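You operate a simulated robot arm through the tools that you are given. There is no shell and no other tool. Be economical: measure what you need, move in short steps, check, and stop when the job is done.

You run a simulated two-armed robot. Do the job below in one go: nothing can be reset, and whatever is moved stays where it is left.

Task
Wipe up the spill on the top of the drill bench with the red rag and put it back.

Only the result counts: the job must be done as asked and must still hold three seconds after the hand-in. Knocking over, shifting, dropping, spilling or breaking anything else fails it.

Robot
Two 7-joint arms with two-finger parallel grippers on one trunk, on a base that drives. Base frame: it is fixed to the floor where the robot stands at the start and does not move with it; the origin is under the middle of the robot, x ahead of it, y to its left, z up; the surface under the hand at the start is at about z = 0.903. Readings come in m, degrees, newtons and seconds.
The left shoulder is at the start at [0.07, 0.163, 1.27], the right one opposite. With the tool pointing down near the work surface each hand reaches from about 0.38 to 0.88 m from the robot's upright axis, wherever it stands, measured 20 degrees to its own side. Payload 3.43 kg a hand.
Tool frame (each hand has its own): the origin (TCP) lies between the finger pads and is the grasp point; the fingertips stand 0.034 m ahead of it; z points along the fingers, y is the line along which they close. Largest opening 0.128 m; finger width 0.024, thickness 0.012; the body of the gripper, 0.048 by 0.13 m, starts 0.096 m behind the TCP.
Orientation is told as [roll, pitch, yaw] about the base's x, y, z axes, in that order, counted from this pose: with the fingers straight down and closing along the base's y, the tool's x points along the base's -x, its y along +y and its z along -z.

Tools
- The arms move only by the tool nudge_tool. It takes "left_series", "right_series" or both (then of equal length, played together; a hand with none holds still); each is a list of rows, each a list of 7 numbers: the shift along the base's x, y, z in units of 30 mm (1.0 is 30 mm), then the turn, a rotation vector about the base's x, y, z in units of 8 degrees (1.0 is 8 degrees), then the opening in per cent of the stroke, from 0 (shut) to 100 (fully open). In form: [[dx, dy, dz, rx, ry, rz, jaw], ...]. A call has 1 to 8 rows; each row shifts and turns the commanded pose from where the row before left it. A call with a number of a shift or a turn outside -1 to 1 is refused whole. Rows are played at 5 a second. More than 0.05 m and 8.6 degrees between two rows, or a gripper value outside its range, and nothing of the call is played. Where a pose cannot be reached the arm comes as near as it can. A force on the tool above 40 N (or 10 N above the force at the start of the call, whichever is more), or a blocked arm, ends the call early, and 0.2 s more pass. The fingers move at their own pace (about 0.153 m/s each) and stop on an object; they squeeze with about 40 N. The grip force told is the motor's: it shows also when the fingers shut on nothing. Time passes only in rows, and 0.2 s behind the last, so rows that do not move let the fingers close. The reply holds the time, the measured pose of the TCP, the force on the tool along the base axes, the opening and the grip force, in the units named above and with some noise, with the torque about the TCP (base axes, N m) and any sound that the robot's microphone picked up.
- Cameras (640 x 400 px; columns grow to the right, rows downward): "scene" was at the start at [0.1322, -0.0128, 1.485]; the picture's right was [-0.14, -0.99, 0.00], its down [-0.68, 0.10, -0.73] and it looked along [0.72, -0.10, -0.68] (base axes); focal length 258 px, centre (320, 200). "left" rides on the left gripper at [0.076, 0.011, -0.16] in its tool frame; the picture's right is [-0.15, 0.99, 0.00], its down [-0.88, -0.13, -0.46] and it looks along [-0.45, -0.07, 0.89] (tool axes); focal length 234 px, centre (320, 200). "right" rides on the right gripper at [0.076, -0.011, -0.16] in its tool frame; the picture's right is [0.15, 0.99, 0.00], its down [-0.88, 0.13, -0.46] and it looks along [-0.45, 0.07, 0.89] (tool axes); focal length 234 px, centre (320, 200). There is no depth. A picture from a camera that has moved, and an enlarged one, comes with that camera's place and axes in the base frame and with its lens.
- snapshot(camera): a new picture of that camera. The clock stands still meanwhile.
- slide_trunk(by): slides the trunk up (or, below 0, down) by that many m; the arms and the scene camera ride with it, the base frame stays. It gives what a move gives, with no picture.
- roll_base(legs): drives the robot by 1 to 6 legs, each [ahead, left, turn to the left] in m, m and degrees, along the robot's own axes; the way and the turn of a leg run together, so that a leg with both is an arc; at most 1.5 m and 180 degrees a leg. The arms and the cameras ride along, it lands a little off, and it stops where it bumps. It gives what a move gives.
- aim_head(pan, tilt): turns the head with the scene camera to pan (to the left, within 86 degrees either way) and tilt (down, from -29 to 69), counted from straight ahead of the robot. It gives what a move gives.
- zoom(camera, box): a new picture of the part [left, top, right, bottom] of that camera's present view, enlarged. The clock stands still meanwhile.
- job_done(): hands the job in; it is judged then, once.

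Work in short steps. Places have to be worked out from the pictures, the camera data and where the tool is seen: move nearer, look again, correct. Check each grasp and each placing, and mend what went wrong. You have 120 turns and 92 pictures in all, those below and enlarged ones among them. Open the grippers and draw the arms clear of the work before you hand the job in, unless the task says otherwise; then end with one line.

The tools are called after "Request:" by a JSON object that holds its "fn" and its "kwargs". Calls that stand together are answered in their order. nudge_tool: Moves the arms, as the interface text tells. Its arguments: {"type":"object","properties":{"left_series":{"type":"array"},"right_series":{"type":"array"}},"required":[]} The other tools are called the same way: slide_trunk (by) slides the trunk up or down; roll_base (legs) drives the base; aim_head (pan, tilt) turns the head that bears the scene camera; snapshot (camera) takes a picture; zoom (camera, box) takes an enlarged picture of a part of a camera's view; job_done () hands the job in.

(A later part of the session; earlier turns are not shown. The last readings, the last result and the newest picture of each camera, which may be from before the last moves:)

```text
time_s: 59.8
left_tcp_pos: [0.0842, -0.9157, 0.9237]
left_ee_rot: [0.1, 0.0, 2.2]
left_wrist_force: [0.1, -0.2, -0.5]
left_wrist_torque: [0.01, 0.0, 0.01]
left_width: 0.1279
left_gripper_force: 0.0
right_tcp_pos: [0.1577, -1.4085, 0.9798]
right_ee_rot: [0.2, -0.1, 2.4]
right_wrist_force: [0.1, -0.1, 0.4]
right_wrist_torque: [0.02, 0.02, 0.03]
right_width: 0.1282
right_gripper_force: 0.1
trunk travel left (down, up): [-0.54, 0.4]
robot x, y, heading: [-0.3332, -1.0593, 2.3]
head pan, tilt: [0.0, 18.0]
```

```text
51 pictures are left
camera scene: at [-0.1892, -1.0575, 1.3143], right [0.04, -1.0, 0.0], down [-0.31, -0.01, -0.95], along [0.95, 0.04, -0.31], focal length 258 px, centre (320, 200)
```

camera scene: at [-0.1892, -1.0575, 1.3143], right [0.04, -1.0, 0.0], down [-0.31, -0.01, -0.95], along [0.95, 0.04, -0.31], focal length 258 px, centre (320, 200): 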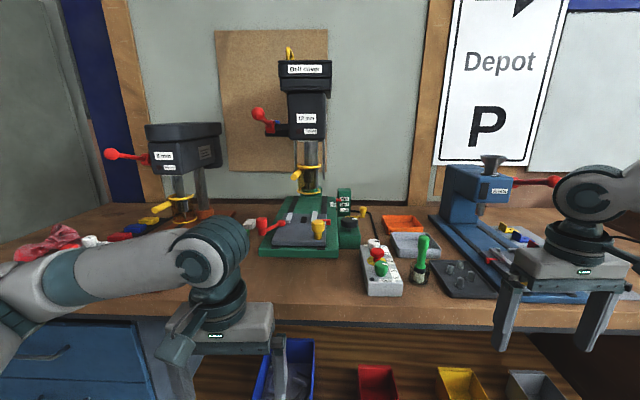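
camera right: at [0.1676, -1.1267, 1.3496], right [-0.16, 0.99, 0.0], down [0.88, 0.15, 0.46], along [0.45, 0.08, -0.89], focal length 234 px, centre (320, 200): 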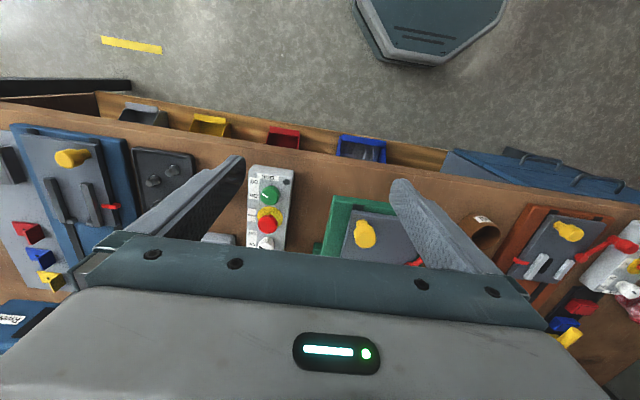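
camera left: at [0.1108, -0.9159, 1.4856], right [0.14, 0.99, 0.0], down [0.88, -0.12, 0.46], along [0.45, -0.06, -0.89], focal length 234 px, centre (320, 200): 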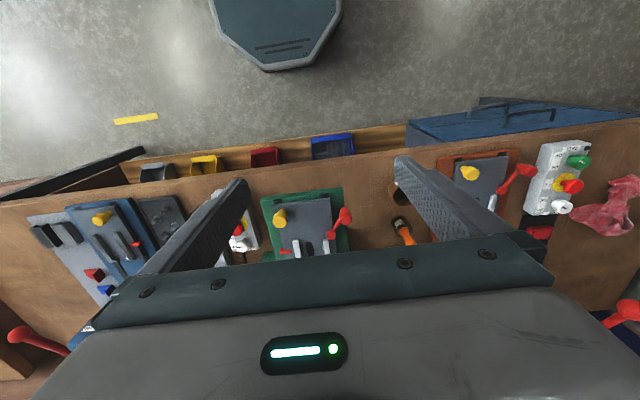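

From this low angle, I enlarge the bench top in two strips.

Request:
{"fn": "zoom", "kwargs": {"camera": "scene", "box": [190, 190, 450, 330]}}

Request:
{"fn": "zoom", "kwargs": {"camera": "scene", "box": [0, 190, 260, 330]}}

```text
2.46 times, centred on (320, 260) of scene
camera zoom: at [-0.1892, -1.0575, 1.3143], right [0.04, -1.0, 0.0], down [-0.31, -0.01, -0.95], along [0.95, 0.04, -0.31], focal length 636 px, centre (320, 52)
```

zoom: 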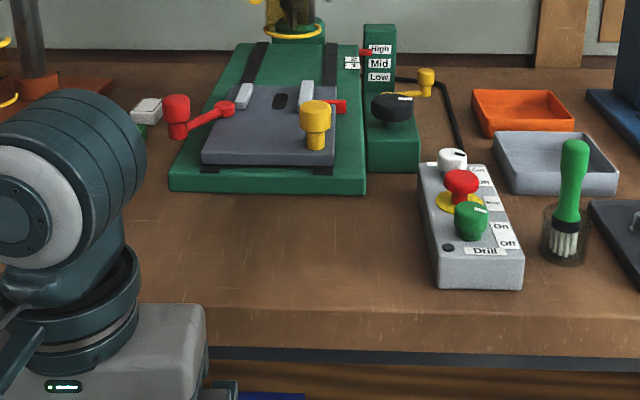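

```text
2.46 times, centred on (130, 260) of scene
camera zoom: at [-0.1892, -1.0575, 1.3143], right [0.04, -1.0, 0.0], down [-0.31, -0.01, -0.95], along [0.95, 0.04, -0.31], focal length 636 px, centre (788, 52)
```

zoom: 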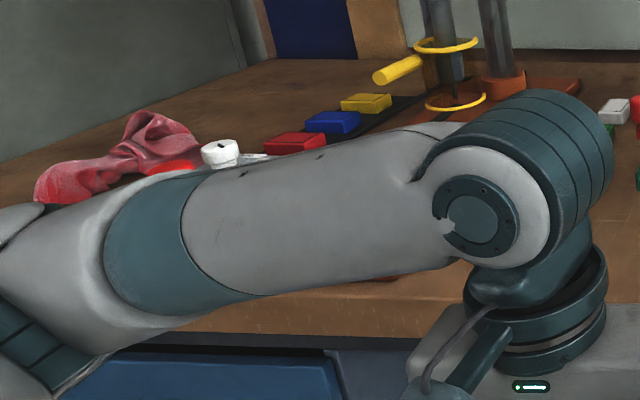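

Still nothing; the remaining likely place is under or right beside the rag. I raise the trunk back to the start level and drive back to the start spot.

Request:
{"fn": "slide_trunk", "kwargs": {"by": 0.21}}

Request:
{"fn": "roll_base", "kwargs": {"legs": [[0, 0, -2.2], [0, 1.06, 0], [0.3, 0, 0]]}}

Request:
{"fn": "aim_head", "kwargs": {"pan": -12, "tilt": 45}}

Request:
{"fn": "snapshot", "kwargs": {"camera": "scene"}}

```text
time_s: 62.0
left_tcp_pos: [0.0839, -0.9164, 1.1353]
left_ee_rot: [0.0, 0.1, 2.2]
left_wrist_force: [0.8, 0.0, 0.0]
left_wrist_torque: [0.01, 0.0, 0.0]
left_width: 0.128
left_gripper_force: 0.1
right_tcp_pos: [0.1589, -1.4086, 1.1888]
right_ee_rot: [0.1, -0.1, 2.3]
right_wrist_force: [0.4, 0.6, -0.5]
right_wrist_torque: [0.01, -0.01, -0.01]
right_width: 0.1279
right_gripper_force: 0.1
trunk travel left (down, up): [-0.75, 0.19]
robot x, y, heading: [-0.3353, -1.0625, 2.1]
head pan, tilt: [0.0, 18.0]
```

```text
time_s: 69.5
left_tcp_pos: [0.4015, 0.1184, 1.1347]
left_ee_rot: [-0.1, -0.1, -1.1]
left_wrist_force: [0.4, -0.8, 0.4]
left_wrist_torque: [-0.05, -0.03, 0.01]
left_width: 0.128
left_gripper_force: 0.0
right_tcp_pos: [0.4472, -0.375, 1.1905]
right_ee_rot: [0.2, 0.0, -1.0]
right_wrist_force: [0.0, 0.4, -0.2]
right_wrist_torque: [0.01, 0.0, -0.01]
right_width: 0.128
right_gripper_force: 0.0
trunk travel left (down, up): [-0.75, 0.19]
robot x, y, heading: [-0.0178, -0.0018, -1.1]
head pan, tilt: [0.0, 18.0]
```

```text
time_s: 70.4
left_tcp_pos: [0.402, 0.1202, 1.1346]
left_ee_rot: [0.0, -0.1, -1.0]
left_wrist_force: [-0.4, -0.2, 0.3]
left_wrist_torque: [0.01, 0.02, 0.0]
left_width: 0.1277
left_gripper_force: 0.1
right_tcp_pos: [0.4477, -0.3757, 1.1892]
right_ee_rot: [0.0, 0.0, -1.0]
right_wrist_force: [-0.1, 0.7, 0.0]
right_wrist_torque: [0.0, -0.01, 0.01]
right_width: 0.1277
right_gripper_force: 0.0
trunk travel left (down, up): [-0.75, 0.19]
robot x, y, heading: [-0.022, -0.0026, -1.0]
head pan, tilt: [-12.0, 45.0]
```

```text
48 pictures are left
camera scene: at [0.1074, -0.0224, 1.4825], right [-0.23, -0.97, 0.0], down [-0.69, 0.16, -0.71], along [0.69, -0.16, -0.71], focal length 258 px, centre (320, 200)
```

scene: 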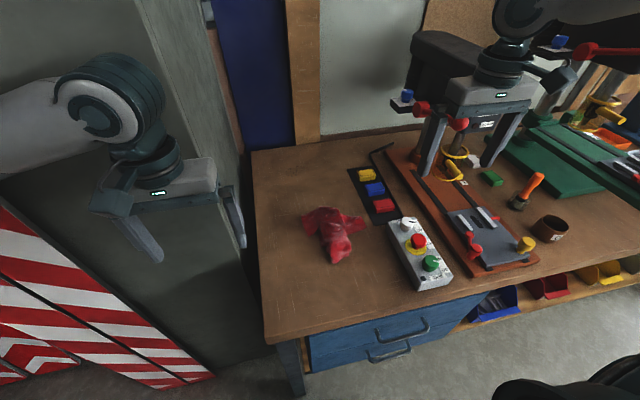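

I bring the right hand over the rag at about (0.51,-0.155), going left first, away from the drill.

Request:
{"fn": "nudge_tool", "kwargs": {"right_series": [[0, 1, 0, 0, 0, 0, 100], [0, 1, 0, 0, 0, 0, 100], [0, 1, 0, 0, 0, 0, 100], [0, 1, 0, 0, 0, 0, 100], [0, 1, -0.5, 0, 0, 0, 100], [0.7, 1, -0.5, 0, 0, 0, 100], [0.7, 1, -1, 0, 0, 0, 100], [0.7, 0.3, -1, 0, 0, 0, 100]]}}

Request:
{"fn": "snapshot", "kwargs": {"camera": "right"}}

Request:
{"fn": "snapshot", "kwargs": {"camera": "scene"}}

```text
time_s: 72.2
left_tcp_pos: [0.4038, 0.1199, 1.1348]
left_ee_rot: [0.0, -0.1, -1.0]
left_wrist_force: [0.3, 0.1, -0.7]
left_wrist_torque: [0.05, 0.0, 0.0]
left_width: 0.1283
left_gripper_force: 0.0
right_tcp_pos: [0.5127, -0.158, 1.0991]
right_ee_rot: [0.1, 0.0, -1.1]
right_wrist_force: [0.4, 0.4, -0.7]
right_wrist_torque: [0.03, 0.01, -0.05]
right_width: 0.1283
right_gripper_force: 0.0
trunk travel left (down, up): [-0.75, 0.19]
robot x, y, heading: [-0.0216, -0.0056, -1.2]
head pan, tilt: [-12.0, 45.0]
```

```text
47 pictures are left
camera right: at [0.437, -0.1684, 1.2586], right [-0.13, 0.99, 0.0], down [0.88, 0.11, 0.46], along [0.45, 0.06, -0.89], focal length 234 px, centre (320, 200)
```

right: 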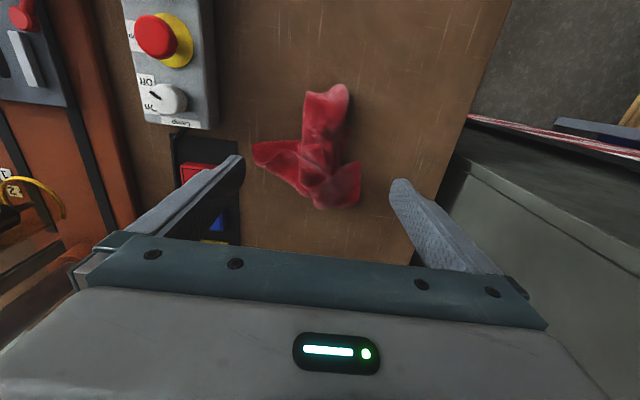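

```text
46 pictures are left
camera scene: at [0.1091, -0.0229, 1.4823], right [-0.23, -0.97, 0.0], down [-0.69, 0.16, -0.71], along [0.69, -0.16, -0.71], focal length 258 px, centre (320, 200)
```

scene: 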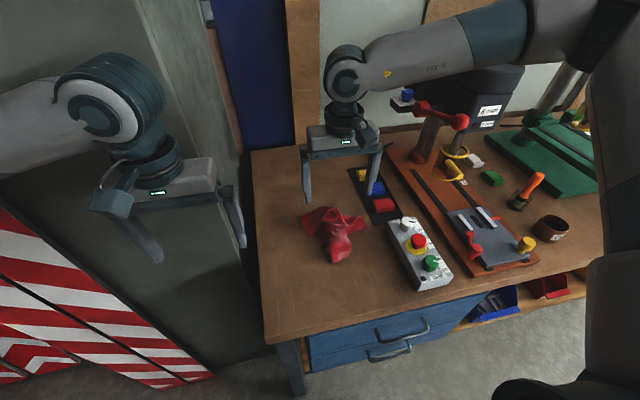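

The rag's stem lies along x at y≈-0.155, x 0.45–0.53. I lower the right hand over it at x≈0.505, in steps.

Request:
{"fn": "nudge_tool", "kwargs": {"right_series": [[-0.25, 0.1, -1, 0, 0, 0, 100], [0, 0, -1, 0, 0, 0, 100], [0, 0, -1, 0, 0, 0, 100], [0, 0, -1, 0, 0, 0, 100], [0, 0, -0.8, 0, 0, 0, 100]]}}

Request:
{"fn": "snapshot", "kwargs": {"camera": "right"}}

```text
time_s: 73.4
left_tcp_pos: [0.4029, 0.1197, 1.134]
left_ee_rot: [0.0, 0.1, -1.0]
left_wrist_force: [0.6, 1.0, 0.2]
left_wrist_torque: [0.02, -0.01, -0.01]
left_width: 0.1281
left_gripper_force: 0.0
right_tcp_pos: [0.4897, -0.1958, 0.9792]
right_ee_rot: [0.2, -0.2, -1.0]
right_wrist_force: [-0.2, -0.7, 0.2]
right_wrist_torque: [-0.04, -0.01, 0.01]
right_width: 0.128
right_gripper_force: 0.0
right hand out of reach, approached as far as the arm can: row 2, 3, 4, 5
trunk travel left (down, up): [-0.75, 0.19]
robot x, y, heading: [-0.0204, -0.0001, -1.2]
head pan, tilt: [-12.0, 45.0]
```

```text
45 pictures are left
camera right: at [0.413, -0.2079, 1.1382], right [-0.13, 0.99, 0.0], down [0.88, 0.11, 0.46], along [0.45, 0.06, -0.89], focal length 234 px, centre (320, 200)
```

right: 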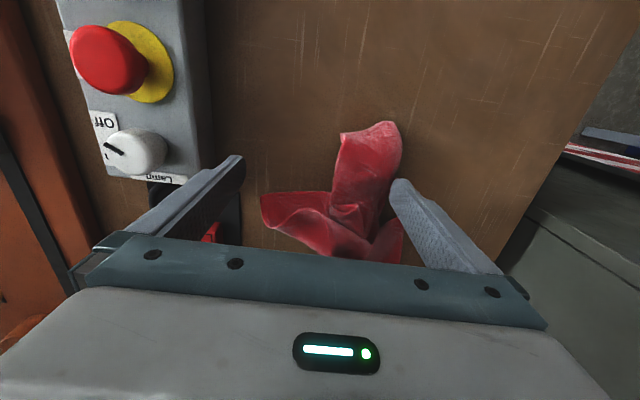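

The low inward spot is out of the right arm's reach from here. I'll use the left arm instead: raise and retract the right hand, then drive right about 0.35 m.

Request:
{"fn": "nudge_tool", "kwargs": {"right_series": [[0, 0, 1, 0, 0, 0, 100], [0, 0, 1, 0, 0, 0, 100], [0, -0.3, 1, 0, 0, 0, 100], [0, -1, 1, 0, 0, 0, 100], [-0.5, -1, 1, 0, 0, 0, 100], [-1, -1, 1, 0, 0, 0, 100], [-1, -1, 0.5, 0, 0, 0, 100], [-1, -1, 0, 0, 0, 0, 100]]}}

Request:
{"fn": "roll_base", "kwargs": {"legs": [[0, -0.36, 1.1]]}}

Request:
{"fn": "aim_head", "kwargs": {"pan": 15, "tilt": 45}}

Request:
{"fn": "snapshot", "kwargs": {"camera": "scene"}}

```text
refused: row 6 steps farther than a row can; nothing moved
```

```text
time_s: 74.6
left_tcp_pos: [0.3997, 0.0485, 1.1351]
left_ee_rot: [0.1, -0.1, -0.6]
left_wrist_force: [-0.2, -1.8, 0.4]
left_wrist_torque: [0.12, -0.05, 0.02]
left_width: 0.1279
left_gripper_force: 0.1
right_tcp_pos: [0.4866, -0.2578, 0.9815]
right_ee_rot: [1.8, -0.1, -0.4]
right_wrist_force: [0.5, 28.9, 1.9]
right_wrist_torque: [0.67, 0.08, -0.13]
right_width: 0.1112
right_gripper_force: 0.1
trunk travel left (down, up): [-0.75, 0.19]
robot x, y, heading: [-0.0222, -0.0781, -0.7]
head pan, tilt: [-12.0, 45.0]
stopped in leg 1: the force on the tool passed its limit at 55 N (the readings are from after the stop); the commanded pose is now the measured one
```

```text
time_s: 75.5
left_tcp_pos: [0.4008, 0.0528, 1.1342]
left_ee_rot: [-0.1, -0.2, -0.6]
left_wrist_force: [0.4, 0.1, 0.9]
left_wrist_torque: [0.02, 0.0, -0.02]
left_width: 0.1278
left_gripper_force: 0.2
right_tcp_pos: [0.4863, -0.257, 0.9796]
right_ee_rot: [1.1, 0.1, -0.5]
right_wrist_force: [0.3, 27.5, 6.1]
right_wrist_torque: [0.3, 0.07, -0.18]
right_width: 0.1126
right_gripper_force: 0.1
trunk travel left (down, up): [-0.75, 0.19]
robot x, y, heading: [-0.022, -0.0735, -0.7]
head pan, tilt: [15.0, 45.0]
```

```text
44 pictures are left
camera scene: at [0.1057, -0.0527, 1.4824], right [0.25, -0.97, 0.0], down [-0.69, -0.18, -0.71], along [0.69, 0.17, -0.71], focal length 258 px, centre (320, 200)
```

scene: 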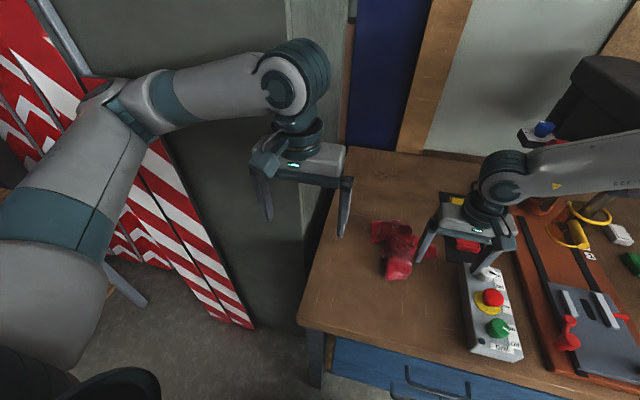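

I should not have batched that drive: the refused move left the right hand low and its finger bumped the control panel. I ease it left off the panel first, then check.

Request:
{"fn": "nudge_tool", "kwargs": {"right_series": [[0, 0.8, 0, 0, 0, 0, 100], [0, 0.4, 0, 0, 0, 0, 100]]}}

Request:
{"fn": "zoom", "kwargs": {"camera": "scene", "box": [350, 180, 550, 370]}}

```text
time_s: 76.1
left_tcp_pos: [0.3998, 0.0504, 1.1341]
left_ee_rot: [0.0, -0.1, -0.7]
left_wrist_force: [-0.3, 0.0, 0.8]
left_wrist_torque: [-0.01, -0.05, 0.0]
left_width: 0.128
left_gripper_force: 0.1
right_tcp_pos: [0.4781, -0.2507, 0.9967]
right_ee_rot: [1.1, 0.1, -0.6]
right_wrist_force: [-0.6, 6.4, -3.0]
right_wrist_torque: [0.48, -0.01, -0.01]
right_width: 0.1242
right_gripper_force: 0.1
right hand out of reach, approached as far as the arm can: row 1, 2
trunk travel left (down, up): [-0.75, 0.19]
robot x, y, heading: [-0.0224, -0.0765, -0.8]
head pan, tilt: [15.0, 45.0]
```

```text
2.11 times, centred on (450, 275) of scene
camera zoom: at [0.105, -0.0571, 1.4826], right [0.25, -0.97, 0.0], down [-0.69, -0.17, -0.71], along [0.69, 0.17, -0.71], focal length 544 px, centre (46, 42)
```

zoom: 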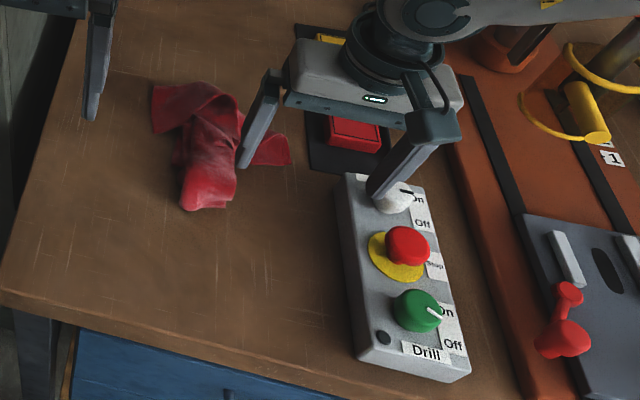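

The knob still points as before and the panel looks in place. I back the base out the way it came to free the finger.

Request:
{"fn": "roll_base", "kwargs": {"legs": [[0, 0.05, 0]]}}

```text
time_s: 77.1
left_tcp_pos: [0.4022, 0.0948, 1.1347]
left_ee_rot: [0.2, -0.1, -0.8]
left_wrist_force: [0.3, -0.2, 0.7]
left_wrist_torque: [0.04, -0.01, -0.02]
left_width: 0.1279
left_gripper_force: 0.0
right_tcp_pos: [0.479, -0.2051, 0.9937]
right_ee_rot: [1.4, 0.1, -0.8]
right_wrist_force: [-1.4, -0.9, 0.1]
right_wrist_torque: [0.02, -0.01, 0.03]
right_width: 0.1283
right_gripper_force: 0.0
trunk travel left (down, up): [-0.75, 0.19]
robot x, y, heading: [-0.0231, -0.0257, -0.6]
head pan, tilt: [15.0, 45.0]
```

Free now (no force, fully open). I raise the right hand in small steps.

Request:
{"fn": "nudge_tool", "kwargs": {"right_series": [[0, 0, 0.8, 0, 0, 0, 100], [0, 0, 0.8, 0, 0, 0, 100], [0, 0, 0.8, 0, 0, 0, 100], [0, 0, 0.8, 0, 0, 0, 100], [0, 0, 0.8, 0, 0, 0, 100], [0, 0, 0.8, 0, 0, 0, 100], [0, 0, 0.8, 0, 0, 0, 100]]}}

Request:
{"fn": "zoom", "kwargs": {"camera": "scene", "box": [350, 180, 550, 370]}}

```text
time_s: 78.7
left_tcp_pos: [0.401, 0.098, 1.1346]
left_ee_rot: [0.0, 0.0, -0.8]
left_wrist_force: [-0.6, 0.0, 0.2]
left_wrist_torque: [-0.01, -0.03, -0.01]
left_width: 0.128
left_gripper_force: 0.0
right_tcp_pos: [0.4805, -0.2002, 1.1639]
right_ee_rot: [1.3, 0.1, -0.8]
right_wrist_force: [-0.3, 0.1, -0.4]
right_wrist_torque: [-0.01, 0.0, -0.02]
right_width: 0.128
right_gripper_force: 0.0
trunk travel left (down, up): [-0.75, 0.19]
robot x, y, heading: [-0.0238, -0.0267, -0.9]
head pan, tilt: [15.0, 45.0]
```

```text
2.11 times, centred on (450, 275) of scene
camera zoom: at [0.1062, -0.0085, 1.4824], right [0.24, -0.97, 0.0], down [-0.69, -0.17, -0.71], along [0.69, 0.17, -0.71], focal length 544 px, centre (46, 42)
```

zoom: 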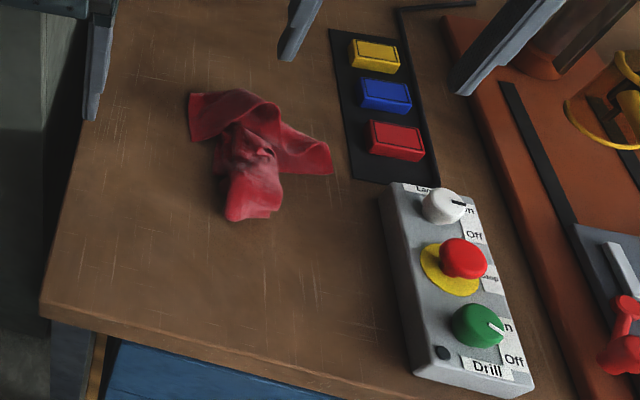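

Panel, knobs and rag look unchanged. Now I draw the right hand right, back and up, away from the drill.

Request:
{"fn": "nudge_tool", "kwargs": {"right_series": [[-0.8, 0, 0.8, 0, 0, 0, 100], [-0.8, 0, 0.8, 0, 0, 0, 100], [-0.8, -0.8, 0, 0, 0, 0, 100], [-0.8, -0.8, 0, 0, 0, 0, 100], [-0.5, -0.9, 0, 0, 0, 0, 100], [0, -0.9, 0, 0, 0, 0, 100], [0, -0.9, 0, 0, 0, 0, 100], [0, -0.9, 0, 0, 0, 0, 100]]}}

```text
time_s: 80.5
left_tcp_pos: [0.401, 0.0967, 1.1351]
left_ee_rot: [0.0, -0.2, -0.8]
left_wrist_force: [0.3, 0.2, -0.2]
left_wrist_torque: [0.01, -0.04, -0.02]
left_width: 0.1282
left_gripper_force: 0.1
right_tcp_pos: [0.3677, -0.3586, 1.2112]
right_ee_rot: [1.3, 0.1, -0.8]
right_wrist_force: [-0.2, -0.5, -0.7]
right_wrist_torque: [-0.01, 0.02, 0.0]
right_width: 0.1281
right_gripper_force: 0.1
trunk travel left (down, up): [-0.75, 0.19]
robot x, y, heading: [-0.0244, -0.0266, -0.6]
head pan, tilt: [15.0, 45.0]
```

Both hands are high and clear; I drive right 0.35 m so the rag lies on the left arm's side.

Request:
{"fn": "roll_base", "kwargs": {"legs": [[0, -0.35, 0.8]]}}

Request:
{"fn": "aim_head", "kwargs": {"pan": 15, "tilt": 45}}

Request:
{"fn": "snapshot", "kwargs": {"camera": "scene"}}

Request:
{"fn": "snapshot", "kwargs": {"camera": "left"}}

```text
time_s: 82.8
left_tcp_pos: [0.3972, -0.2498, 1.1342]
left_ee_rot: [0.0, 0.0, 0.1]
left_wrist_force: [0.1, -0.3, -0.4]
left_wrist_torque: [-0.01, 0.01, 0.01]
left_width: 0.1276
left_gripper_force: 0.0
right_tcp_pos: [0.371, -0.704, 1.2123]
right_ee_rot: [1.2, 0.1, 0.2]
right_wrist_force: [0.0, 0.0, 0.4]
right_wrist_torque: [-0.05, 0.04, 0.01]
right_width: 0.1282
right_gripper_force: 0.0
trunk travel left (down, up): [-0.75, 0.19]
robot x, y, heading: [-0.0244, -0.3809, -0.1]
head pan, tilt: [15.0, 45.0]
```

```text
time_s: 83.3
left_tcp_pos: [0.3972, -0.2506, 1.1347]
left_ee_rot: [0.1, 0.0, 0.1]
left_wrist_force: [0.3, 0.8, 0.0]
left_wrist_torque: [0.02, 0.02, 0.01]
left_width: 0.1282
left_gripper_force: 0.0
right_tcp_pos: [0.3707, -0.7049, 1.2112]
right_ee_rot: [1.3, 0.0, 0.1]
right_wrist_force: [1.1, 0.1, -0.8]
right_wrist_torque: [-0.05, 0.0, -0.03]
right_width: 0.1281
right_gripper_force: 0.0
trunk travel left (down, up): [-0.75, 0.19]
robot x, y, heading: [-0.0248, -0.3829, -0.0]
head pan, tilt: [15.0, 45.0]
```

```text
41 pictures are left
camera scene: at [0.1041, -0.3608, 1.4824], right [0.26, -0.97, 0.0], down [-0.68, -0.18, -0.71], along [0.68, 0.18, -0.71], focal length 258 px, centre (320, 200)
```

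scene: 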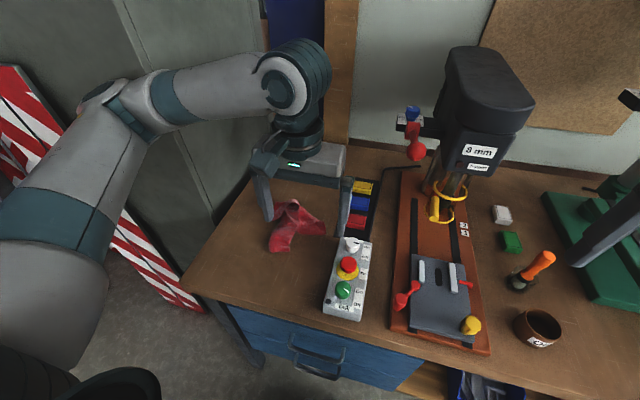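

```text
40 pictures are left
camera left: at [0.3211, -0.2395, 1.2956], right [0.14, 0.99, 0.0], down [0.88, -0.13, 0.46], along [0.45, -0.07, -0.89], focal length 234 px, centre (320, 200)
```

left: 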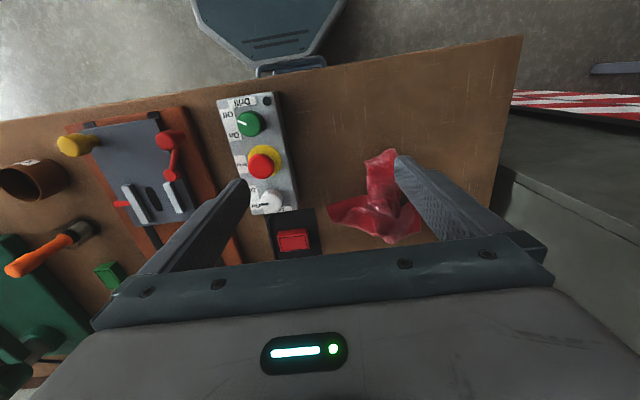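

I move the left hand above the rag's stem at (0.505,-0.155), then look.

Request:
{"fn": "nudge_tool", "kwargs": {"left_series": [[0.9, 0.8, 0, 0, 0, 0, 100], [0.9, 0.8, 0, 0, 0, 0, 100], [0.9, 0.8, -0.5, 0, 0, 0, 100], [0.9, 0.8, -0.5, 0, 0, 0, 100], [0, 0, -1, 0, 0, 0, 100], [0, 0, -1, 0, 0, 0, 100]]}}

Request:
{"fn": "snapshot", "kwargs": {"camera": "left"}}

```text
time_s: 84.8
left_tcp_pos: [0.5059, -0.1526, 1.0452]
left_ee_rot: [0.1, 0.0, 0.1]
left_wrist_force: [0.7, -0.2, 0.1]
left_wrist_torque: [0.0, -0.02, 0.03]
left_width: 0.128
left_gripper_force: 0.2
right_tcp_pos: [0.371, -0.7038, 1.2119]
right_ee_rot: [1.1, 0.1, 0.2]
right_wrist_force: [0.1, 0.3, 0.5]
right_wrist_torque: [0.0, -0.03, 0.03]
right_width: 0.1278
right_gripper_force: 0.0
trunk travel left (down, up): [-0.75, 0.19]
robot x, y, heading: [-0.0226, -0.3822, 0.0]
head pan, tilt: [15.0, 45.0]
```

```text
39 pictures are left
camera left: at [0.4303, -0.141, 1.2067], right [0.14, 0.99, 0.0], down [0.88, -0.13, 0.46], along [0.45, -0.07, -0.89], focal length 234 px, centre (320, 200)
```

left: 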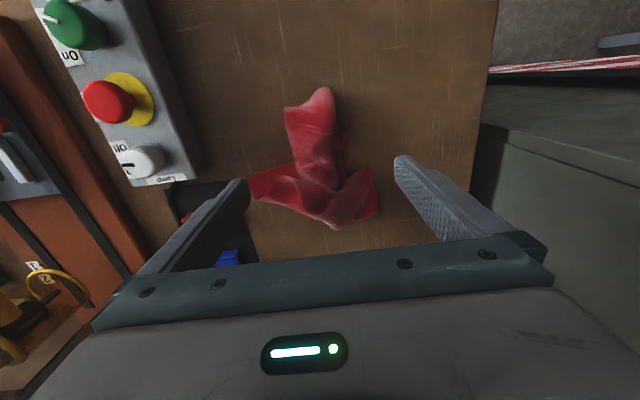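

Aligned over the stem. I lower to z≈0.95.

Request:
{"fn": "nudge_tool", "kwargs": {"left_series": [[0, 0, -1, 0, 0, 0, 100], [0, 0, -1, 0, 0, 0, 100], [0, 0, -0.7, 0, 0, 0, 100], [0, 0, -0.5, 0, 0, 0, 100]]}}

Request:
{"fn": "snapshot", "kwargs": {"camera": "left"}}

```text
time_s: 85.8
left_tcp_pos: [0.5049, -0.1539, 0.9503]
left_ee_rot: [0.0, 0.0, 0.1]
left_wrist_force: [-0.1, 0.4, 0.2]
left_wrist_torque: [0.05, 0.0, 0.0]
left_width: 0.1277
left_gripper_force: 0.0
right_tcp_pos: [0.3718, -0.7045, 1.2111]
right_ee_rot: [1.2, 0.1, 0.2]
right_wrist_force: [0.0, -0.1, 0.0]
right_wrist_torque: [-0.01, 0.02, 0.0]
right_width: 0.1277
right_gripper_force: 0.1
trunk travel left (down, up): [-0.75, 0.19]
robot x, y, heading: [-0.0234, -0.3798, -0.2]
head pan, tilt: [15.0, 45.0]
```

```text
38 pictures are left
camera left: at [0.4287, -0.1422, 1.1111], right [0.14, 0.99, 0.0], down [0.88, -0.13, 0.46], along [0.45, -0.07, -0.89], focal length 234 px, centre (320, 200)
```

left: 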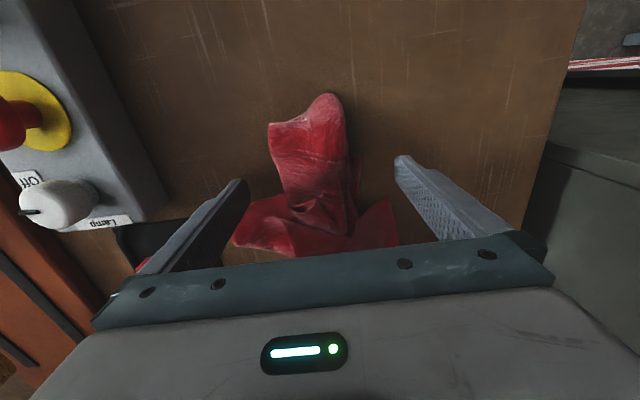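

Fingers straddle the rag. I lower a further 5 mm and close.

Request:
{"fn": "nudge_tool", "kwargs": {"left_series": [[0, 0, -0.17, 0, 0, 0, 100], [0, 0, 0, 0, 0, 0, 50], [0, 0, 0, 0, 0, 0, 0], [0, 0, 0, 0, 0, 0, 0], [0, 0, 0, 0, 0, 0, 0]]}}

Request:
{"fn": "snapshot", "kwargs": {"camera": "left"}}

```text
time_s: 87.0
left_tcp_pos: [0.5043, -0.1538, 0.9452]
left_ee_rot: [0.1, 0.0, 0.1]
left_wrist_force: [-0.4, 0.9, 2.2]
left_wrist_torque: [0.01, -0.05, -0.01]
left_width: 0.0052
left_gripper_force: 39.4
right_tcp_pos: [0.371, -0.704, 1.2123]
right_ee_rot: [1.3, 0.1, 0.1]
right_wrist_force: [-0.2, 0.4, -0.2]
right_wrist_torque: [0.02, 0.0, 0.0]
right_width: 0.1278
right_gripper_force: 0.0
trunk travel left (down, up): [-0.75, 0.19]
robot x, y, heading: [-0.0267, -0.3801, -0.4]
head pan, tilt: [15.0, 45.0]
```

```text
37 pictures are left
camera left: at [0.4281, -0.1429, 1.106], right [0.14, 0.99, 0.0], down [0.88, -0.13, 0.46], along [0.45, -0.07, -0.89], focal length 234 px, centre (320, 200)
```

left: 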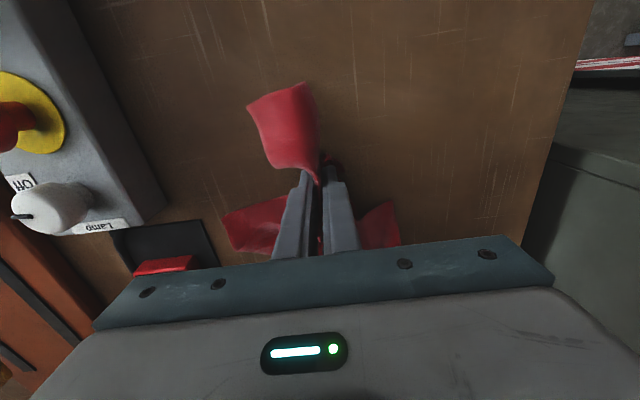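

Cloth is pinched (5 mm, 39 N). I lift it and look underneath for the spill.

Request:
{"fn": "nudge_tool", "kwargs": {"left_series": [[0, 0, 1, 0, 0, 0, 0], [0, 0, 1, 0, 0, 0, 0], [0, 0, 1, 0, 0, 0, 0], [0, 0, 1, 0, 0, 0, 0], [0, 0, 1, 0, 0, 0, 0], [0, 0, 1, 0, 0, 0, 0]]}}

Request:
{"fn": "snapshot", "kwargs": {"camera": "left"}}

Request:
{"fn": "snapshot", "kwargs": {"camera": "scene"}}

```text
time_s: 88.3
left_tcp_pos: [0.5023, -0.1557, 1.1263]
left_ee_rot: [0.2, 0.1, 0.1]
left_wrist_force: [-0.1, -1.2, -0.4]
left_wrist_torque: [0.03, 0.0, 0.01]
left_width: 0.0051
left_gripper_force: 39.5
right_tcp_pos: [0.3702, -0.7049, 1.2129]
right_ee_rot: [1.2, 0.2, 0.2]
right_wrist_force: [-0.4, -1.2, -0.8]
right_wrist_torque: [0.01, -0.01, 0.0]
right_width: 0.1279
right_gripper_force: 0.2
trunk travel left (down, up): [-0.75, 0.19]
robot x, y, heading: [-0.0232, -0.3811, -0.1]
head pan, tilt: [15.0, 45.0]
```

```text
36 pictures are left
camera left: at [0.4275, -0.1442, 1.2871], right [0.14, 0.99, 0.0], down [0.88, -0.13, 0.46], along [0.45, -0.06, -0.89], focal length 234 px, centre (320, 200)
```

left: 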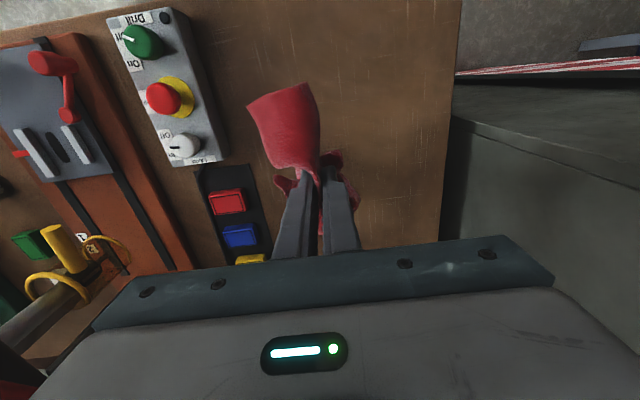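

```text
35 pictures are left
camera scene: at [0.1035, -0.3612, 1.4824], right [0.26, -0.97, 0.0], down [-0.68, -0.18, -0.71], along [0.68, 0.18, -0.71], focal length 258 px, centre (320, 200)
```

scene: 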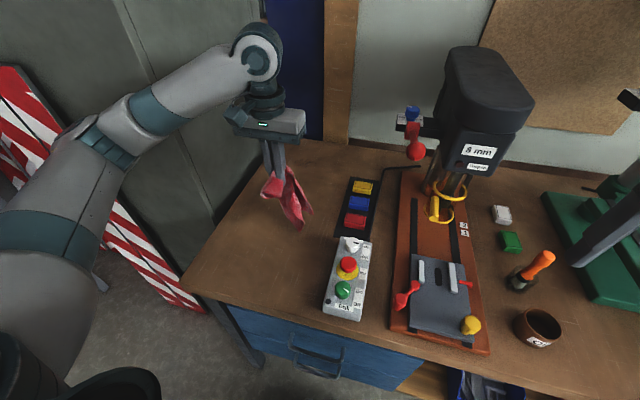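

Rag is up. I zoom into the spot where it lay, and the surroundings, from the scene camera.

Request:
{"fn": "zoom", "kwargs": {"camera": "scene", "box": [200, 150, 360, 320]}}

Request:
{"fn": "zoom", "kwargs": {"camera": "scene", "box": [350, 130, 560, 270]}}

```text
2.35 times, centred on (280, 235) of scene
camera zoom: at [0.1035, -0.3612, 1.4824], right [0.26, -0.97, 0.0], down [-0.68, -0.18, -0.71], along [0.68, 0.18, -0.71], focal length 608 px, centre (414, 118)
```

zoom: 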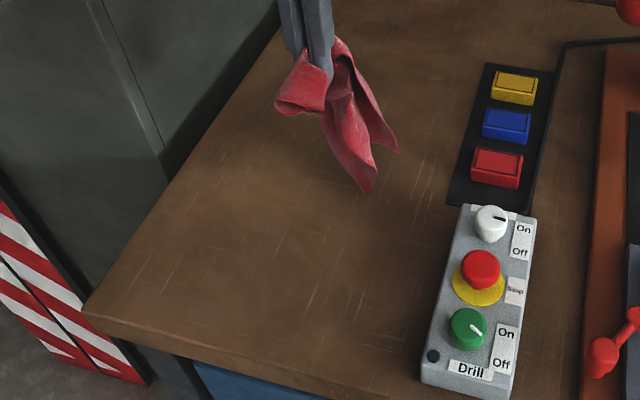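

```text
2.86 times, centred on (455, 200) of scene
camera zoom: at [0.1035, -0.3612, 1.4824], right [0.26, -0.97, 0.0], down [-0.68, -0.18, -0.71], along [0.68, 0.18, -0.71], focal length 738 px, centre (-66, 200)
```

zoom: 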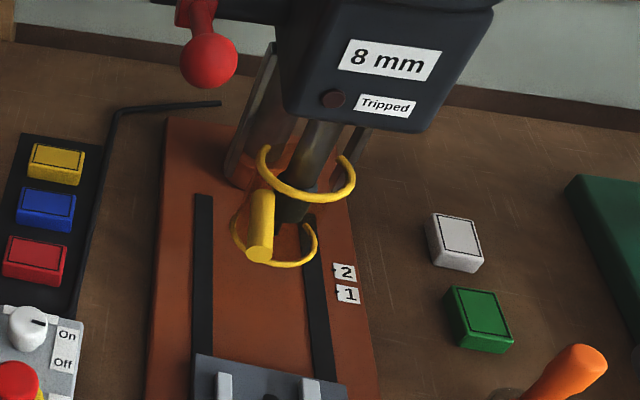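

Nothing obvious under the rag. The spill may be a nearly clear film, so I enlarge bare patches strongly: front left, rear left, and between the drills.

Request:
{"fn": "zoom", "kwargs": {"camera": "scene", "box": [190, 235, 330, 325]}}

Request:
{"fn": "zoom", "kwargs": {"camera": "scene", "box": [270, 145, 360, 235]}}

Request:
{"fn": "zoom", "kwargs": {"camera": "scene", "box": [470, 170, 640, 350]}}

```text
4.44 times, centred on (260, 280) of scene
camera zoom: at [0.1035, -0.3612, 1.4824], right [0.26, -0.97, 0.0], down [-0.68, -0.18, -0.71], along [0.68, 0.18, -0.71], focal length 1148 px, centre (587, -156)
```

zoom: 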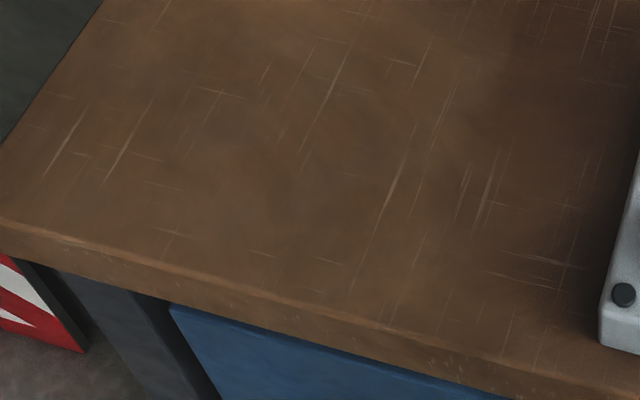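

```text
4.44 times, centred on (315, 190) of scene
camera zoom: at [0.1035, -0.3612, 1.4824], right [0.26, -0.97, 0.0], down [-0.68, -0.18, -0.71], along [0.68, 0.18, -0.71], focal length 1148 px, centre (342, 244)
```

zoom: 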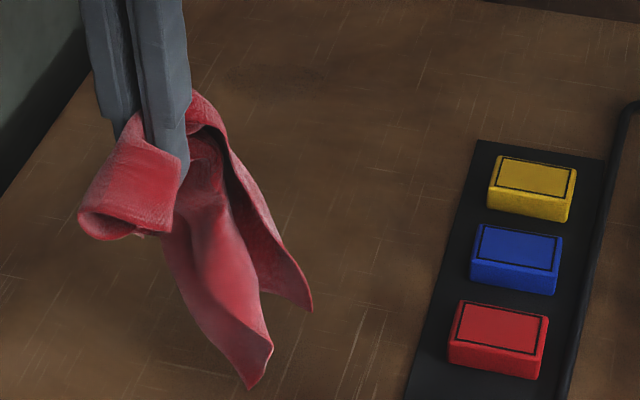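

```text
2.22 times, centred on (555, 260) of scene
camera zoom: at [0.1035, -0.3612, 1.4824], right [0.26, -0.97, 0.0], down [-0.68, -0.18, -0.71], along [0.68, 0.18, -0.71], focal length 574 px, centre (-202, 67)
```

zoom: 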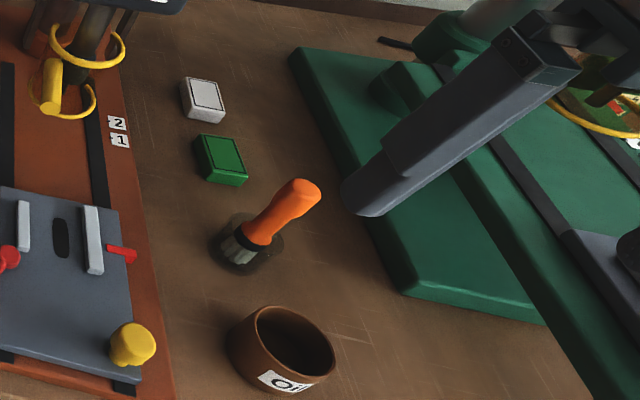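

Still no clear outline. I back off with the rag in hand and go to inspect the right end, at a grazing angle.

Request:
{"fn": "roll_base", "kwargs": {"legs": [[-0.33, 0, 0], [0, -1.2, 0]]}}

Request:
{"fn": "aim_head", "kwargs": {"pan": -20, "tilt": 30}}

Request:
{"fn": "snapshot", "kwargs": {"camera": "scene"}}

```text
time_s: 96.1
left_tcp_pos: [0.1735, -1.3241, 1.1258]
left_ee_rot: [0.0, 0.1, 0.5]
left_wrist_force: [-0.6, 0.1, -0.8]
left_wrist_torque: [-0.03, 0.02, 0.02]
left_width: 0.0051
left_gripper_force: 39.8
right_tcp_pos: [0.0447, -1.8755, 1.2113]
right_ee_rot: [1.2, 0.1, 0.6]
right_wrist_force: [-0.3, 0.2, -0.7]
right_wrist_torque: [0.01, -0.02, 0.0]
right_width: 0.1282
right_gripper_force: 0.1
trunk travel left (down, up): [-0.75, 0.19]
robot x, y, heading: [-0.3528, -1.5518, 0.5]
head pan, tilt: [15.0, 45.0]
```

```text
time_s: 97.1
left_tcp_pos: [0.1737, -1.325, 1.1253]
left_ee_rot: [-0.1, 0.0, 0.6]
left_wrist_force: [-0.1, -0.7, 0.3]
left_wrist_torque: [0.02, 0.0, 0.01]
left_width: 0.005
left_gripper_force: 40.2
right_tcp_pos: [0.0452, -1.8745, 1.2127]
right_ee_rot: [1.2, 0.2, 0.5]
right_wrist_force: [-0.3, 0.0, 0.1]
right_wrist_torque: [0.02, -0.02, 0.0]
right_width: 0.128
right_gripper_force: 0.1
trunk travel left (down, up): [-0.75, 0.19]
robot x, y, heading: [-0.3515, -1.5523, 0.3]
head pan, tilt: [-20.0, 30.0]
```

```text
29 pictures are left
camera scene: at [-0.2176, -1.5845, 1.505], right [-0.33, -0.94, 0.0], down [-0.47, 0.17, -0.87], along [0.82, -0.29, -0.5], focal length 258 px, centre (320, 200)
```

scene: 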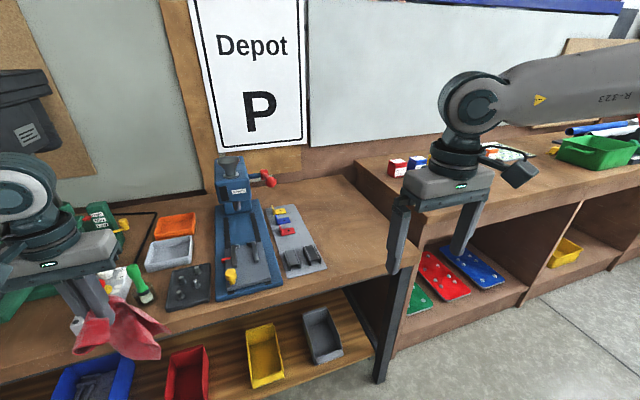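

I zoom on the right end from this lower angle.

Request:
{"fn": "zoom", "kwargs": {"camera": "scene", "box": [255, 165, 405, 285]}}

```text
3.33 times, centred on (330, 225) of scene
camera zoom: at [-0.2176, -1.5845, 1.505], right [-0.33, -0.94, 0.0], down [-0.47, 0.17, -0.87], along [0.82, -0.29, -0.5], focal length 861 px, centre (287, 117)
```

zoom: 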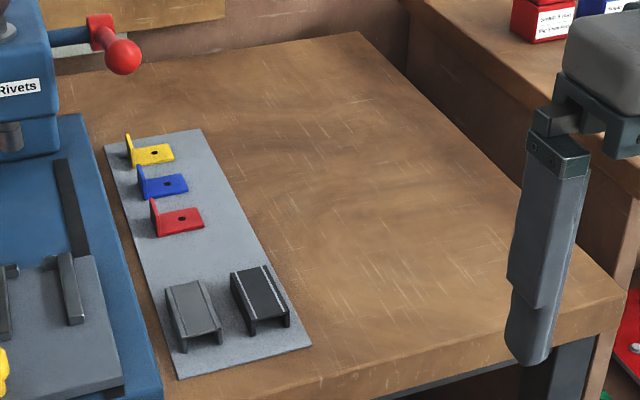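

The right end is clean at this angle too. What remains are strips behind the drills: I raise the trunk fully, drop back to the middle, and look down from close up.

Request:
{"fn": "slide_trunk", "kwargs": {"by": 0.19}}

Request:
{"fn": "nudge_tool", "kwargs": {"left_series": [[-0.8, 0.6, 0.5, 0, 0, 0, 0], [-0.8, 0.6, 0.5, 0, 0, 0, 0], [-0.8, 0.6, 0.5, 0, 0, 0, 0], [0, 0.6, 0, 0, 0, 0, 0]]}}

Request:
{"fn": "roll_base", "kwargs": {"legs": [[0, 0.9, -0.4]]}}

```text
time_s: 99.2
left_tcp_pos: [0.1743, -1.3238, 1.3155]
left_ee_rot: [0.0, 0.0, 0.5]
left_wrist_force: [0.3, 0.8, 0.1]
left_wrist_torque: [0.01, -0.02, 0.02]
left_width: 0.0051
left_gripper_force: 39.5
right_tcp_pos: [0.0437, -1.8744, 1.4011]
right_ee_rot: [1.1, 0.1, 0.6]
right_wrist_force: [0.4, 0.4, 0.2]
right_wrist_torque: [-0.03, 0.01, 0.03]
right_width: 0.1281
right_gripper_force: 0.0
trunk travel left (down, up): [-0.94, 0.0]
robot x, y, heading: [-0.3515, -1.5505, 0.4]
head pan, tilt: [-20.0, 30.0]
```

```text
time_s: 100.2
left_tcp_pos: [0.1008, -1.2513, 1.3606]
left_ee_rot: [0.0, -0.1, 0.5]
left_wrist_force: [0.8, 0.6, 0.1]
left_wrist_torque: [-0.01, 0.02, 0.03]
left_width: 0.0054
left_gripper_force: 39.5
right_tcp_pos: [0.0448, -1.8743, 1.4026]
right_ee_rot: [1.3, 0.1, 0.6]
right_wrist_force: [0.4, -0.3, 0.1]
right_wrist_torque: [-0.01, 0.0, 0.0]
right_width: 0.1282
right_gripper_force: 0.0
trunk travel left (down, up): [-0.94, 0.0]
robot x, y, heading: [-0.3524, -1.5492, 0.3]
head pan, tilt: [-20.0, 30.0]
```

```text
time_s: 104.9
left_tcp_pos: [0.1128, -0.3669, 1.3605]
left_ee_rot: [0.1, 0.1, -1.0]
left_wrist_force: [0.6, -0.1, 1.0]
left_wrist_torque: [0.03, 0.05, 0.03]
left_width: 0.0051
left_gripper_force: 40.1
right_tcp_pos: [0.0401, -0.9885, 1.4017]
right_ee_rot: [1.4, 0.2, -0.7]
right_wrist_force: [0.6, -0.6, -0.1]
right_wrist_torque: [0.02, 0.04, 0.0]
right_width: 0.1281
right_gripper_force: 0.0
trunk travel left (down, up): [-0.94, 0.0]
robot x, y, heading: [-0.3513, -0.6531, -0.7]
head pan, tilt: [-20.0, 30.0]
```

Hands are well in front of the drills; I move ahead 0.25 m and look down.

Request:
{"fn": "roll_base", "kwargs": {"legs": [[0.25, 0, 0.7]]}}

Request:
{"fn": "aim_head", "kwargs": {"pan": 0, "tilt": 45}}

Request:
{"fn": "snapshot", "kwargs": {"camera": "scene"}}

```text
time_s: 106.7
left_tcp_pos: [0.3545, -0.362, 1.3621]
left_ee_rot: [0.1, -0.2, -0.1]
left_wrist_force: [-0.2, -0.6, -0.9]
left_wrist_torque: [-0.04, 0.0, 0.03]
left_width: 0.0053
left_gripper_force: 39.5
right_tcp_pos: [0.2915, -0.9833, 1.4025]
right_ee_rot: [1.1, 0.0, -0.1]
right_wrist_force: [0.8, 0.2, -0.3]
right_wrist_torque: [0.01, -0.03, -0.01]
right_width: 0.1279
right_gripper_force: 0.1
trunk travel left (down, up): [-0.94, 0.0]
robot x, y, heading: [-0.1014, -0.659, -0.3]
head pan, tilt: [-20.0, 30.0]
```

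```text
time_s: 107.6
left_tcp_pos: [0.36, -0.361, 1.3604]
left_ee_rot: [0.0, 0.1, -0.1]
left_wrist_force: [0.6, 0.0, 0.4]
left_wrist_torque: [0.0, 0.02, 0.0]
left_width: 0.0051
left_gripper_force: 40.2
right_tcp_pos: [0.2975, -0.9844, 1.4003]
right_ee_rot: [1.2, 0.3, 0.0]
right_wrist_force: [-0.3, 0.5, -0.9]
right_wrist_torque: [0.01, 0.03, 0.0]
right_width: 0.1278
right_gripper_force: 0.0
trunk travel left (down, up): [-0.94, 0.0]
robot x, y, heading: [-0.101, -0.6596, -0.5]
head pan, tilt: [0.0, 45.0]
```

```text
27 pictures are left
camera scene: at [0.0343, -0.6602, 1.6723], right [0.0, -1.0, 0.0], down [-0.71, 0.0, -0.71], along [0.71, 0.0, -0.71], focal length 258 px, centre (320, 200)
```

scene: 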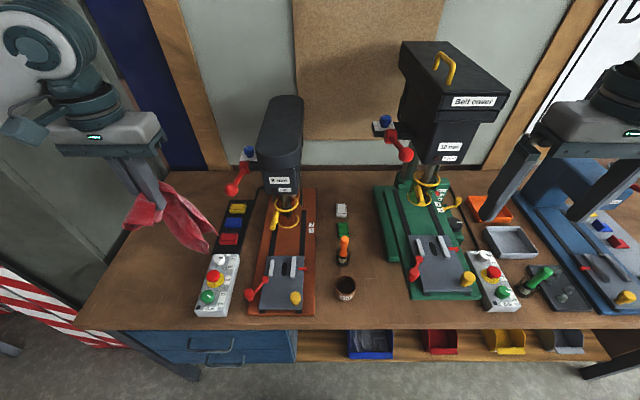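

Whole middle in clear view. I zoom into the region between and behind the drills, and to the left of the orange one.

Request:
{"fn": "zoom", "kwargs": {"camera": "scene", "box": [300, 160, 400, 330]}}

Request:
{"fn": "zoom", "kwargs": {"camera": "scene", "box": [80, 165, 300, 330]}}

Request:
{"fn": "zoom", "kwargs": {"camera": "scene", "box": [440, 165, 560, 330]}}

```text
2.35 times, centred on (350, 245) of scene
camera zoom: at [0.0343, -0.6602, 1.6723], right [0.0, -1.0, 0.0], down [-0.71, 0.0, -0.71], along [0.71, 0.0, -0.71], focal length 608 px, centre (249, 94)
```

zoom: 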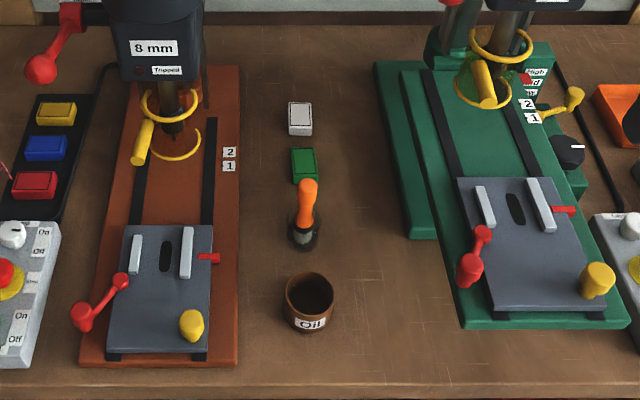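

```text
2.42 times, centred on (190, 248) of scene
camera zoom: at [0.0343, -0.6602, 1.6723], right [0.0, -1.0, 0.0], down [-0.71, 0.0, -0.71], along [0.71, 0.0, -0.71], focal length 626 px, centre (635, 85)
```

zoom: 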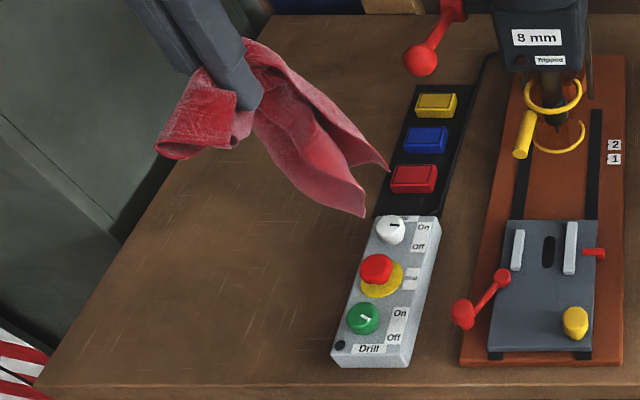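

```text
2.42 times, centred on (500, 248) of scene
camera zoom: at [0.0343, -0.6602, 1.6723], right [0.0, -1.0, 0.0], down [-0.71, 0.0, -0.71], along [0.71, 0.0, -0.71], focal length 626 px, centre (-116, 85)
```

zoom: 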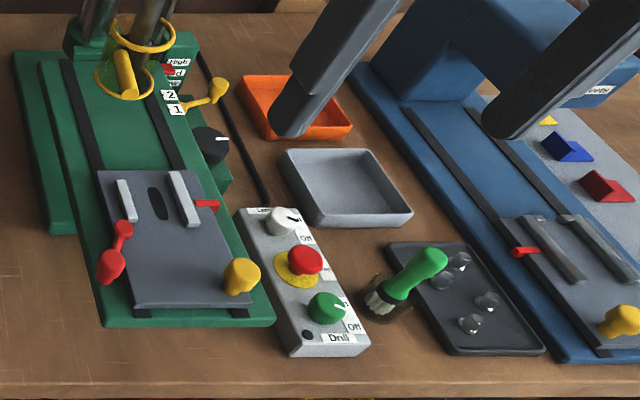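

Nothing with a sharp outline yet; the front left wood looks smoother and shinier around pixel (165,260). I enlarge that spot strongly.

Request:
{"fn": "zoom", "kwargs": {"camera": "scene", "box": [100, 230, 205, 330]}}

Request:
{"fn": "snapshot", "kwargs": {"camera": "left"}}

```text
4.00 times, centred on (152, 280) of scene
camera zoom: at [0.0343, -0.6602, 1.6723], right [0.0, -1.0, 0.0], down [-0.71, 0.0, -0.71], along [0.71, 0.0, -0.71], focal length 1034 px, centre (990, -120)
```

zoom: 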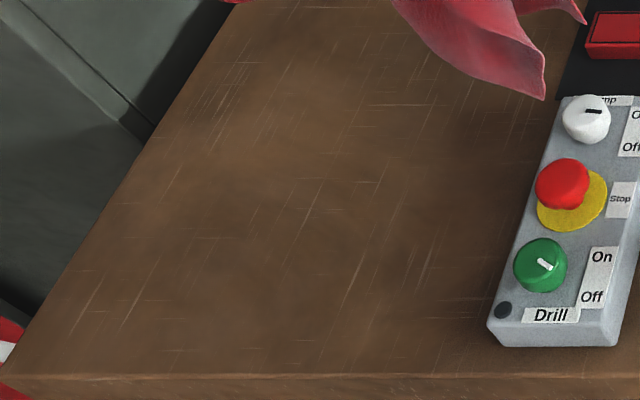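

```text
22 pictures are left
camera left: at [0.2841, -0.3507, 1.5213], right [0.15, 0.99, 0.0], down [0.88, -0.13, 0.46], along [0.45, -0.07, -0.89], focal length 234 px, centre (320, 200)
```

left: 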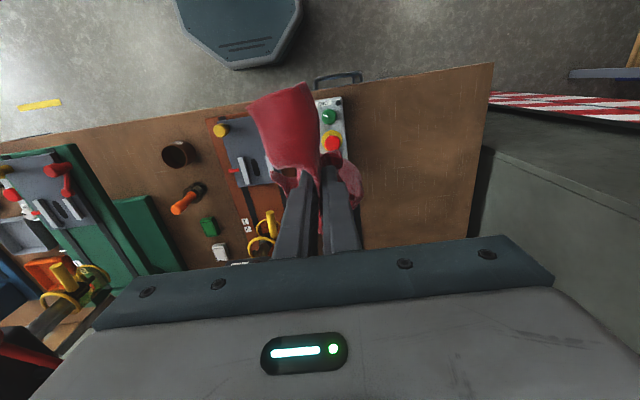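

The front left is plain wood. One darker zone stood out earlier near the rear left, at about (0.82,-0.15); I shift the rag aside to the left and zoom there.

Request:
{"fn": "nudge_tool", "kwargs": {"left_series": [[-0.3, 0.9, 0, 0, 0, 0, 0], [-0.3, 0.9, 0, 0, 0, 0, 0], [-0.3, 0.9, 0, 0, 0, 0, 0], [-0.3, 0.9, 0, 0, 0, 0, 0], [-0.3, 0.9, 0, 0, 0, 0, 0]]}}

Request:
{"fn": "zoom", "kwargs": {"camera": "scene", "box": [140, 160, 270, 250]}}

```text
time_s: 108.8
left_tcp_pos: [0.3134, -0.2249, 1.3616]
left_ee_rot: [-0.1, -0.2, -0.1]
left_wrist_force: [-0.7, 1.0, 0.2]
left_wrist_torque: [-0.04, -0.03, 0.01]
left_width: 0.0053
left_gripper_force: 39.8
right_tcp_pos: [0.2943, -0.9817, 1.4025]
right_ee_rot: [1.2, 0.1, 0.0]
right_wrist_force: [-1.0, 1.1, 0.2]
right_wrist_torque: [-0.02, 0.01, 0.0]
right_width: 0.128
right_gripper_force: 0.0
trunk travel left (down, up): [-0.94, 0.0]
robot x, y, heading: [-0.0975, -0.6602, -0.2]
head pan, tilt: [0.0, 45.0]
```

```text
4.44 times, centred on (205, 205) of scene
camera zoom: at [0.0309, -0.6584, 1.6725], right [0.0, -1.0, 0.0], down [-0.71, 0.0, -0.71], along [0.71, 0.0, -0.71], focal length 1148 px, centre (831, 178)
```

zoom: 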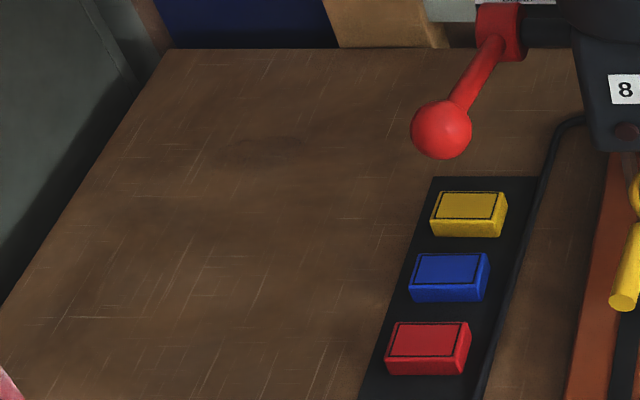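

There's a faint dark smear near (265,150) in this picture. I enlarge it.

Request:
{"fn": "zoom", "kwargs": {"camera": "scene", "box": [170, 178, 218, 208]}}

```text
13.33 times, centred on (194, 193) of scene
camera zoom: at [0.0309, -0.6584, 1.6725], right [0.0, -1.0, 0.0], down [-0.71, 0.0, -0.71], along [0.71, 0.0, -0.71], focal length 3445 px, centre (2000, 293)
```

zoom: 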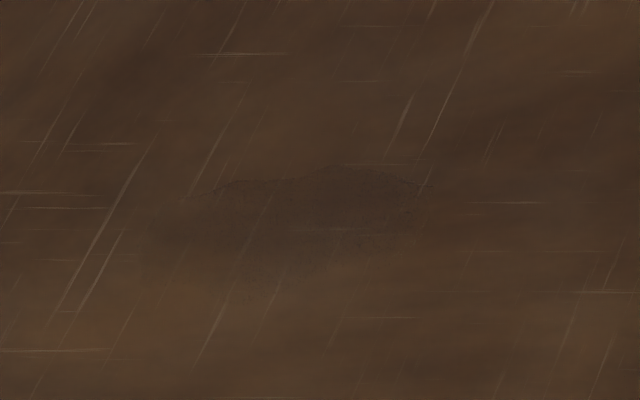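

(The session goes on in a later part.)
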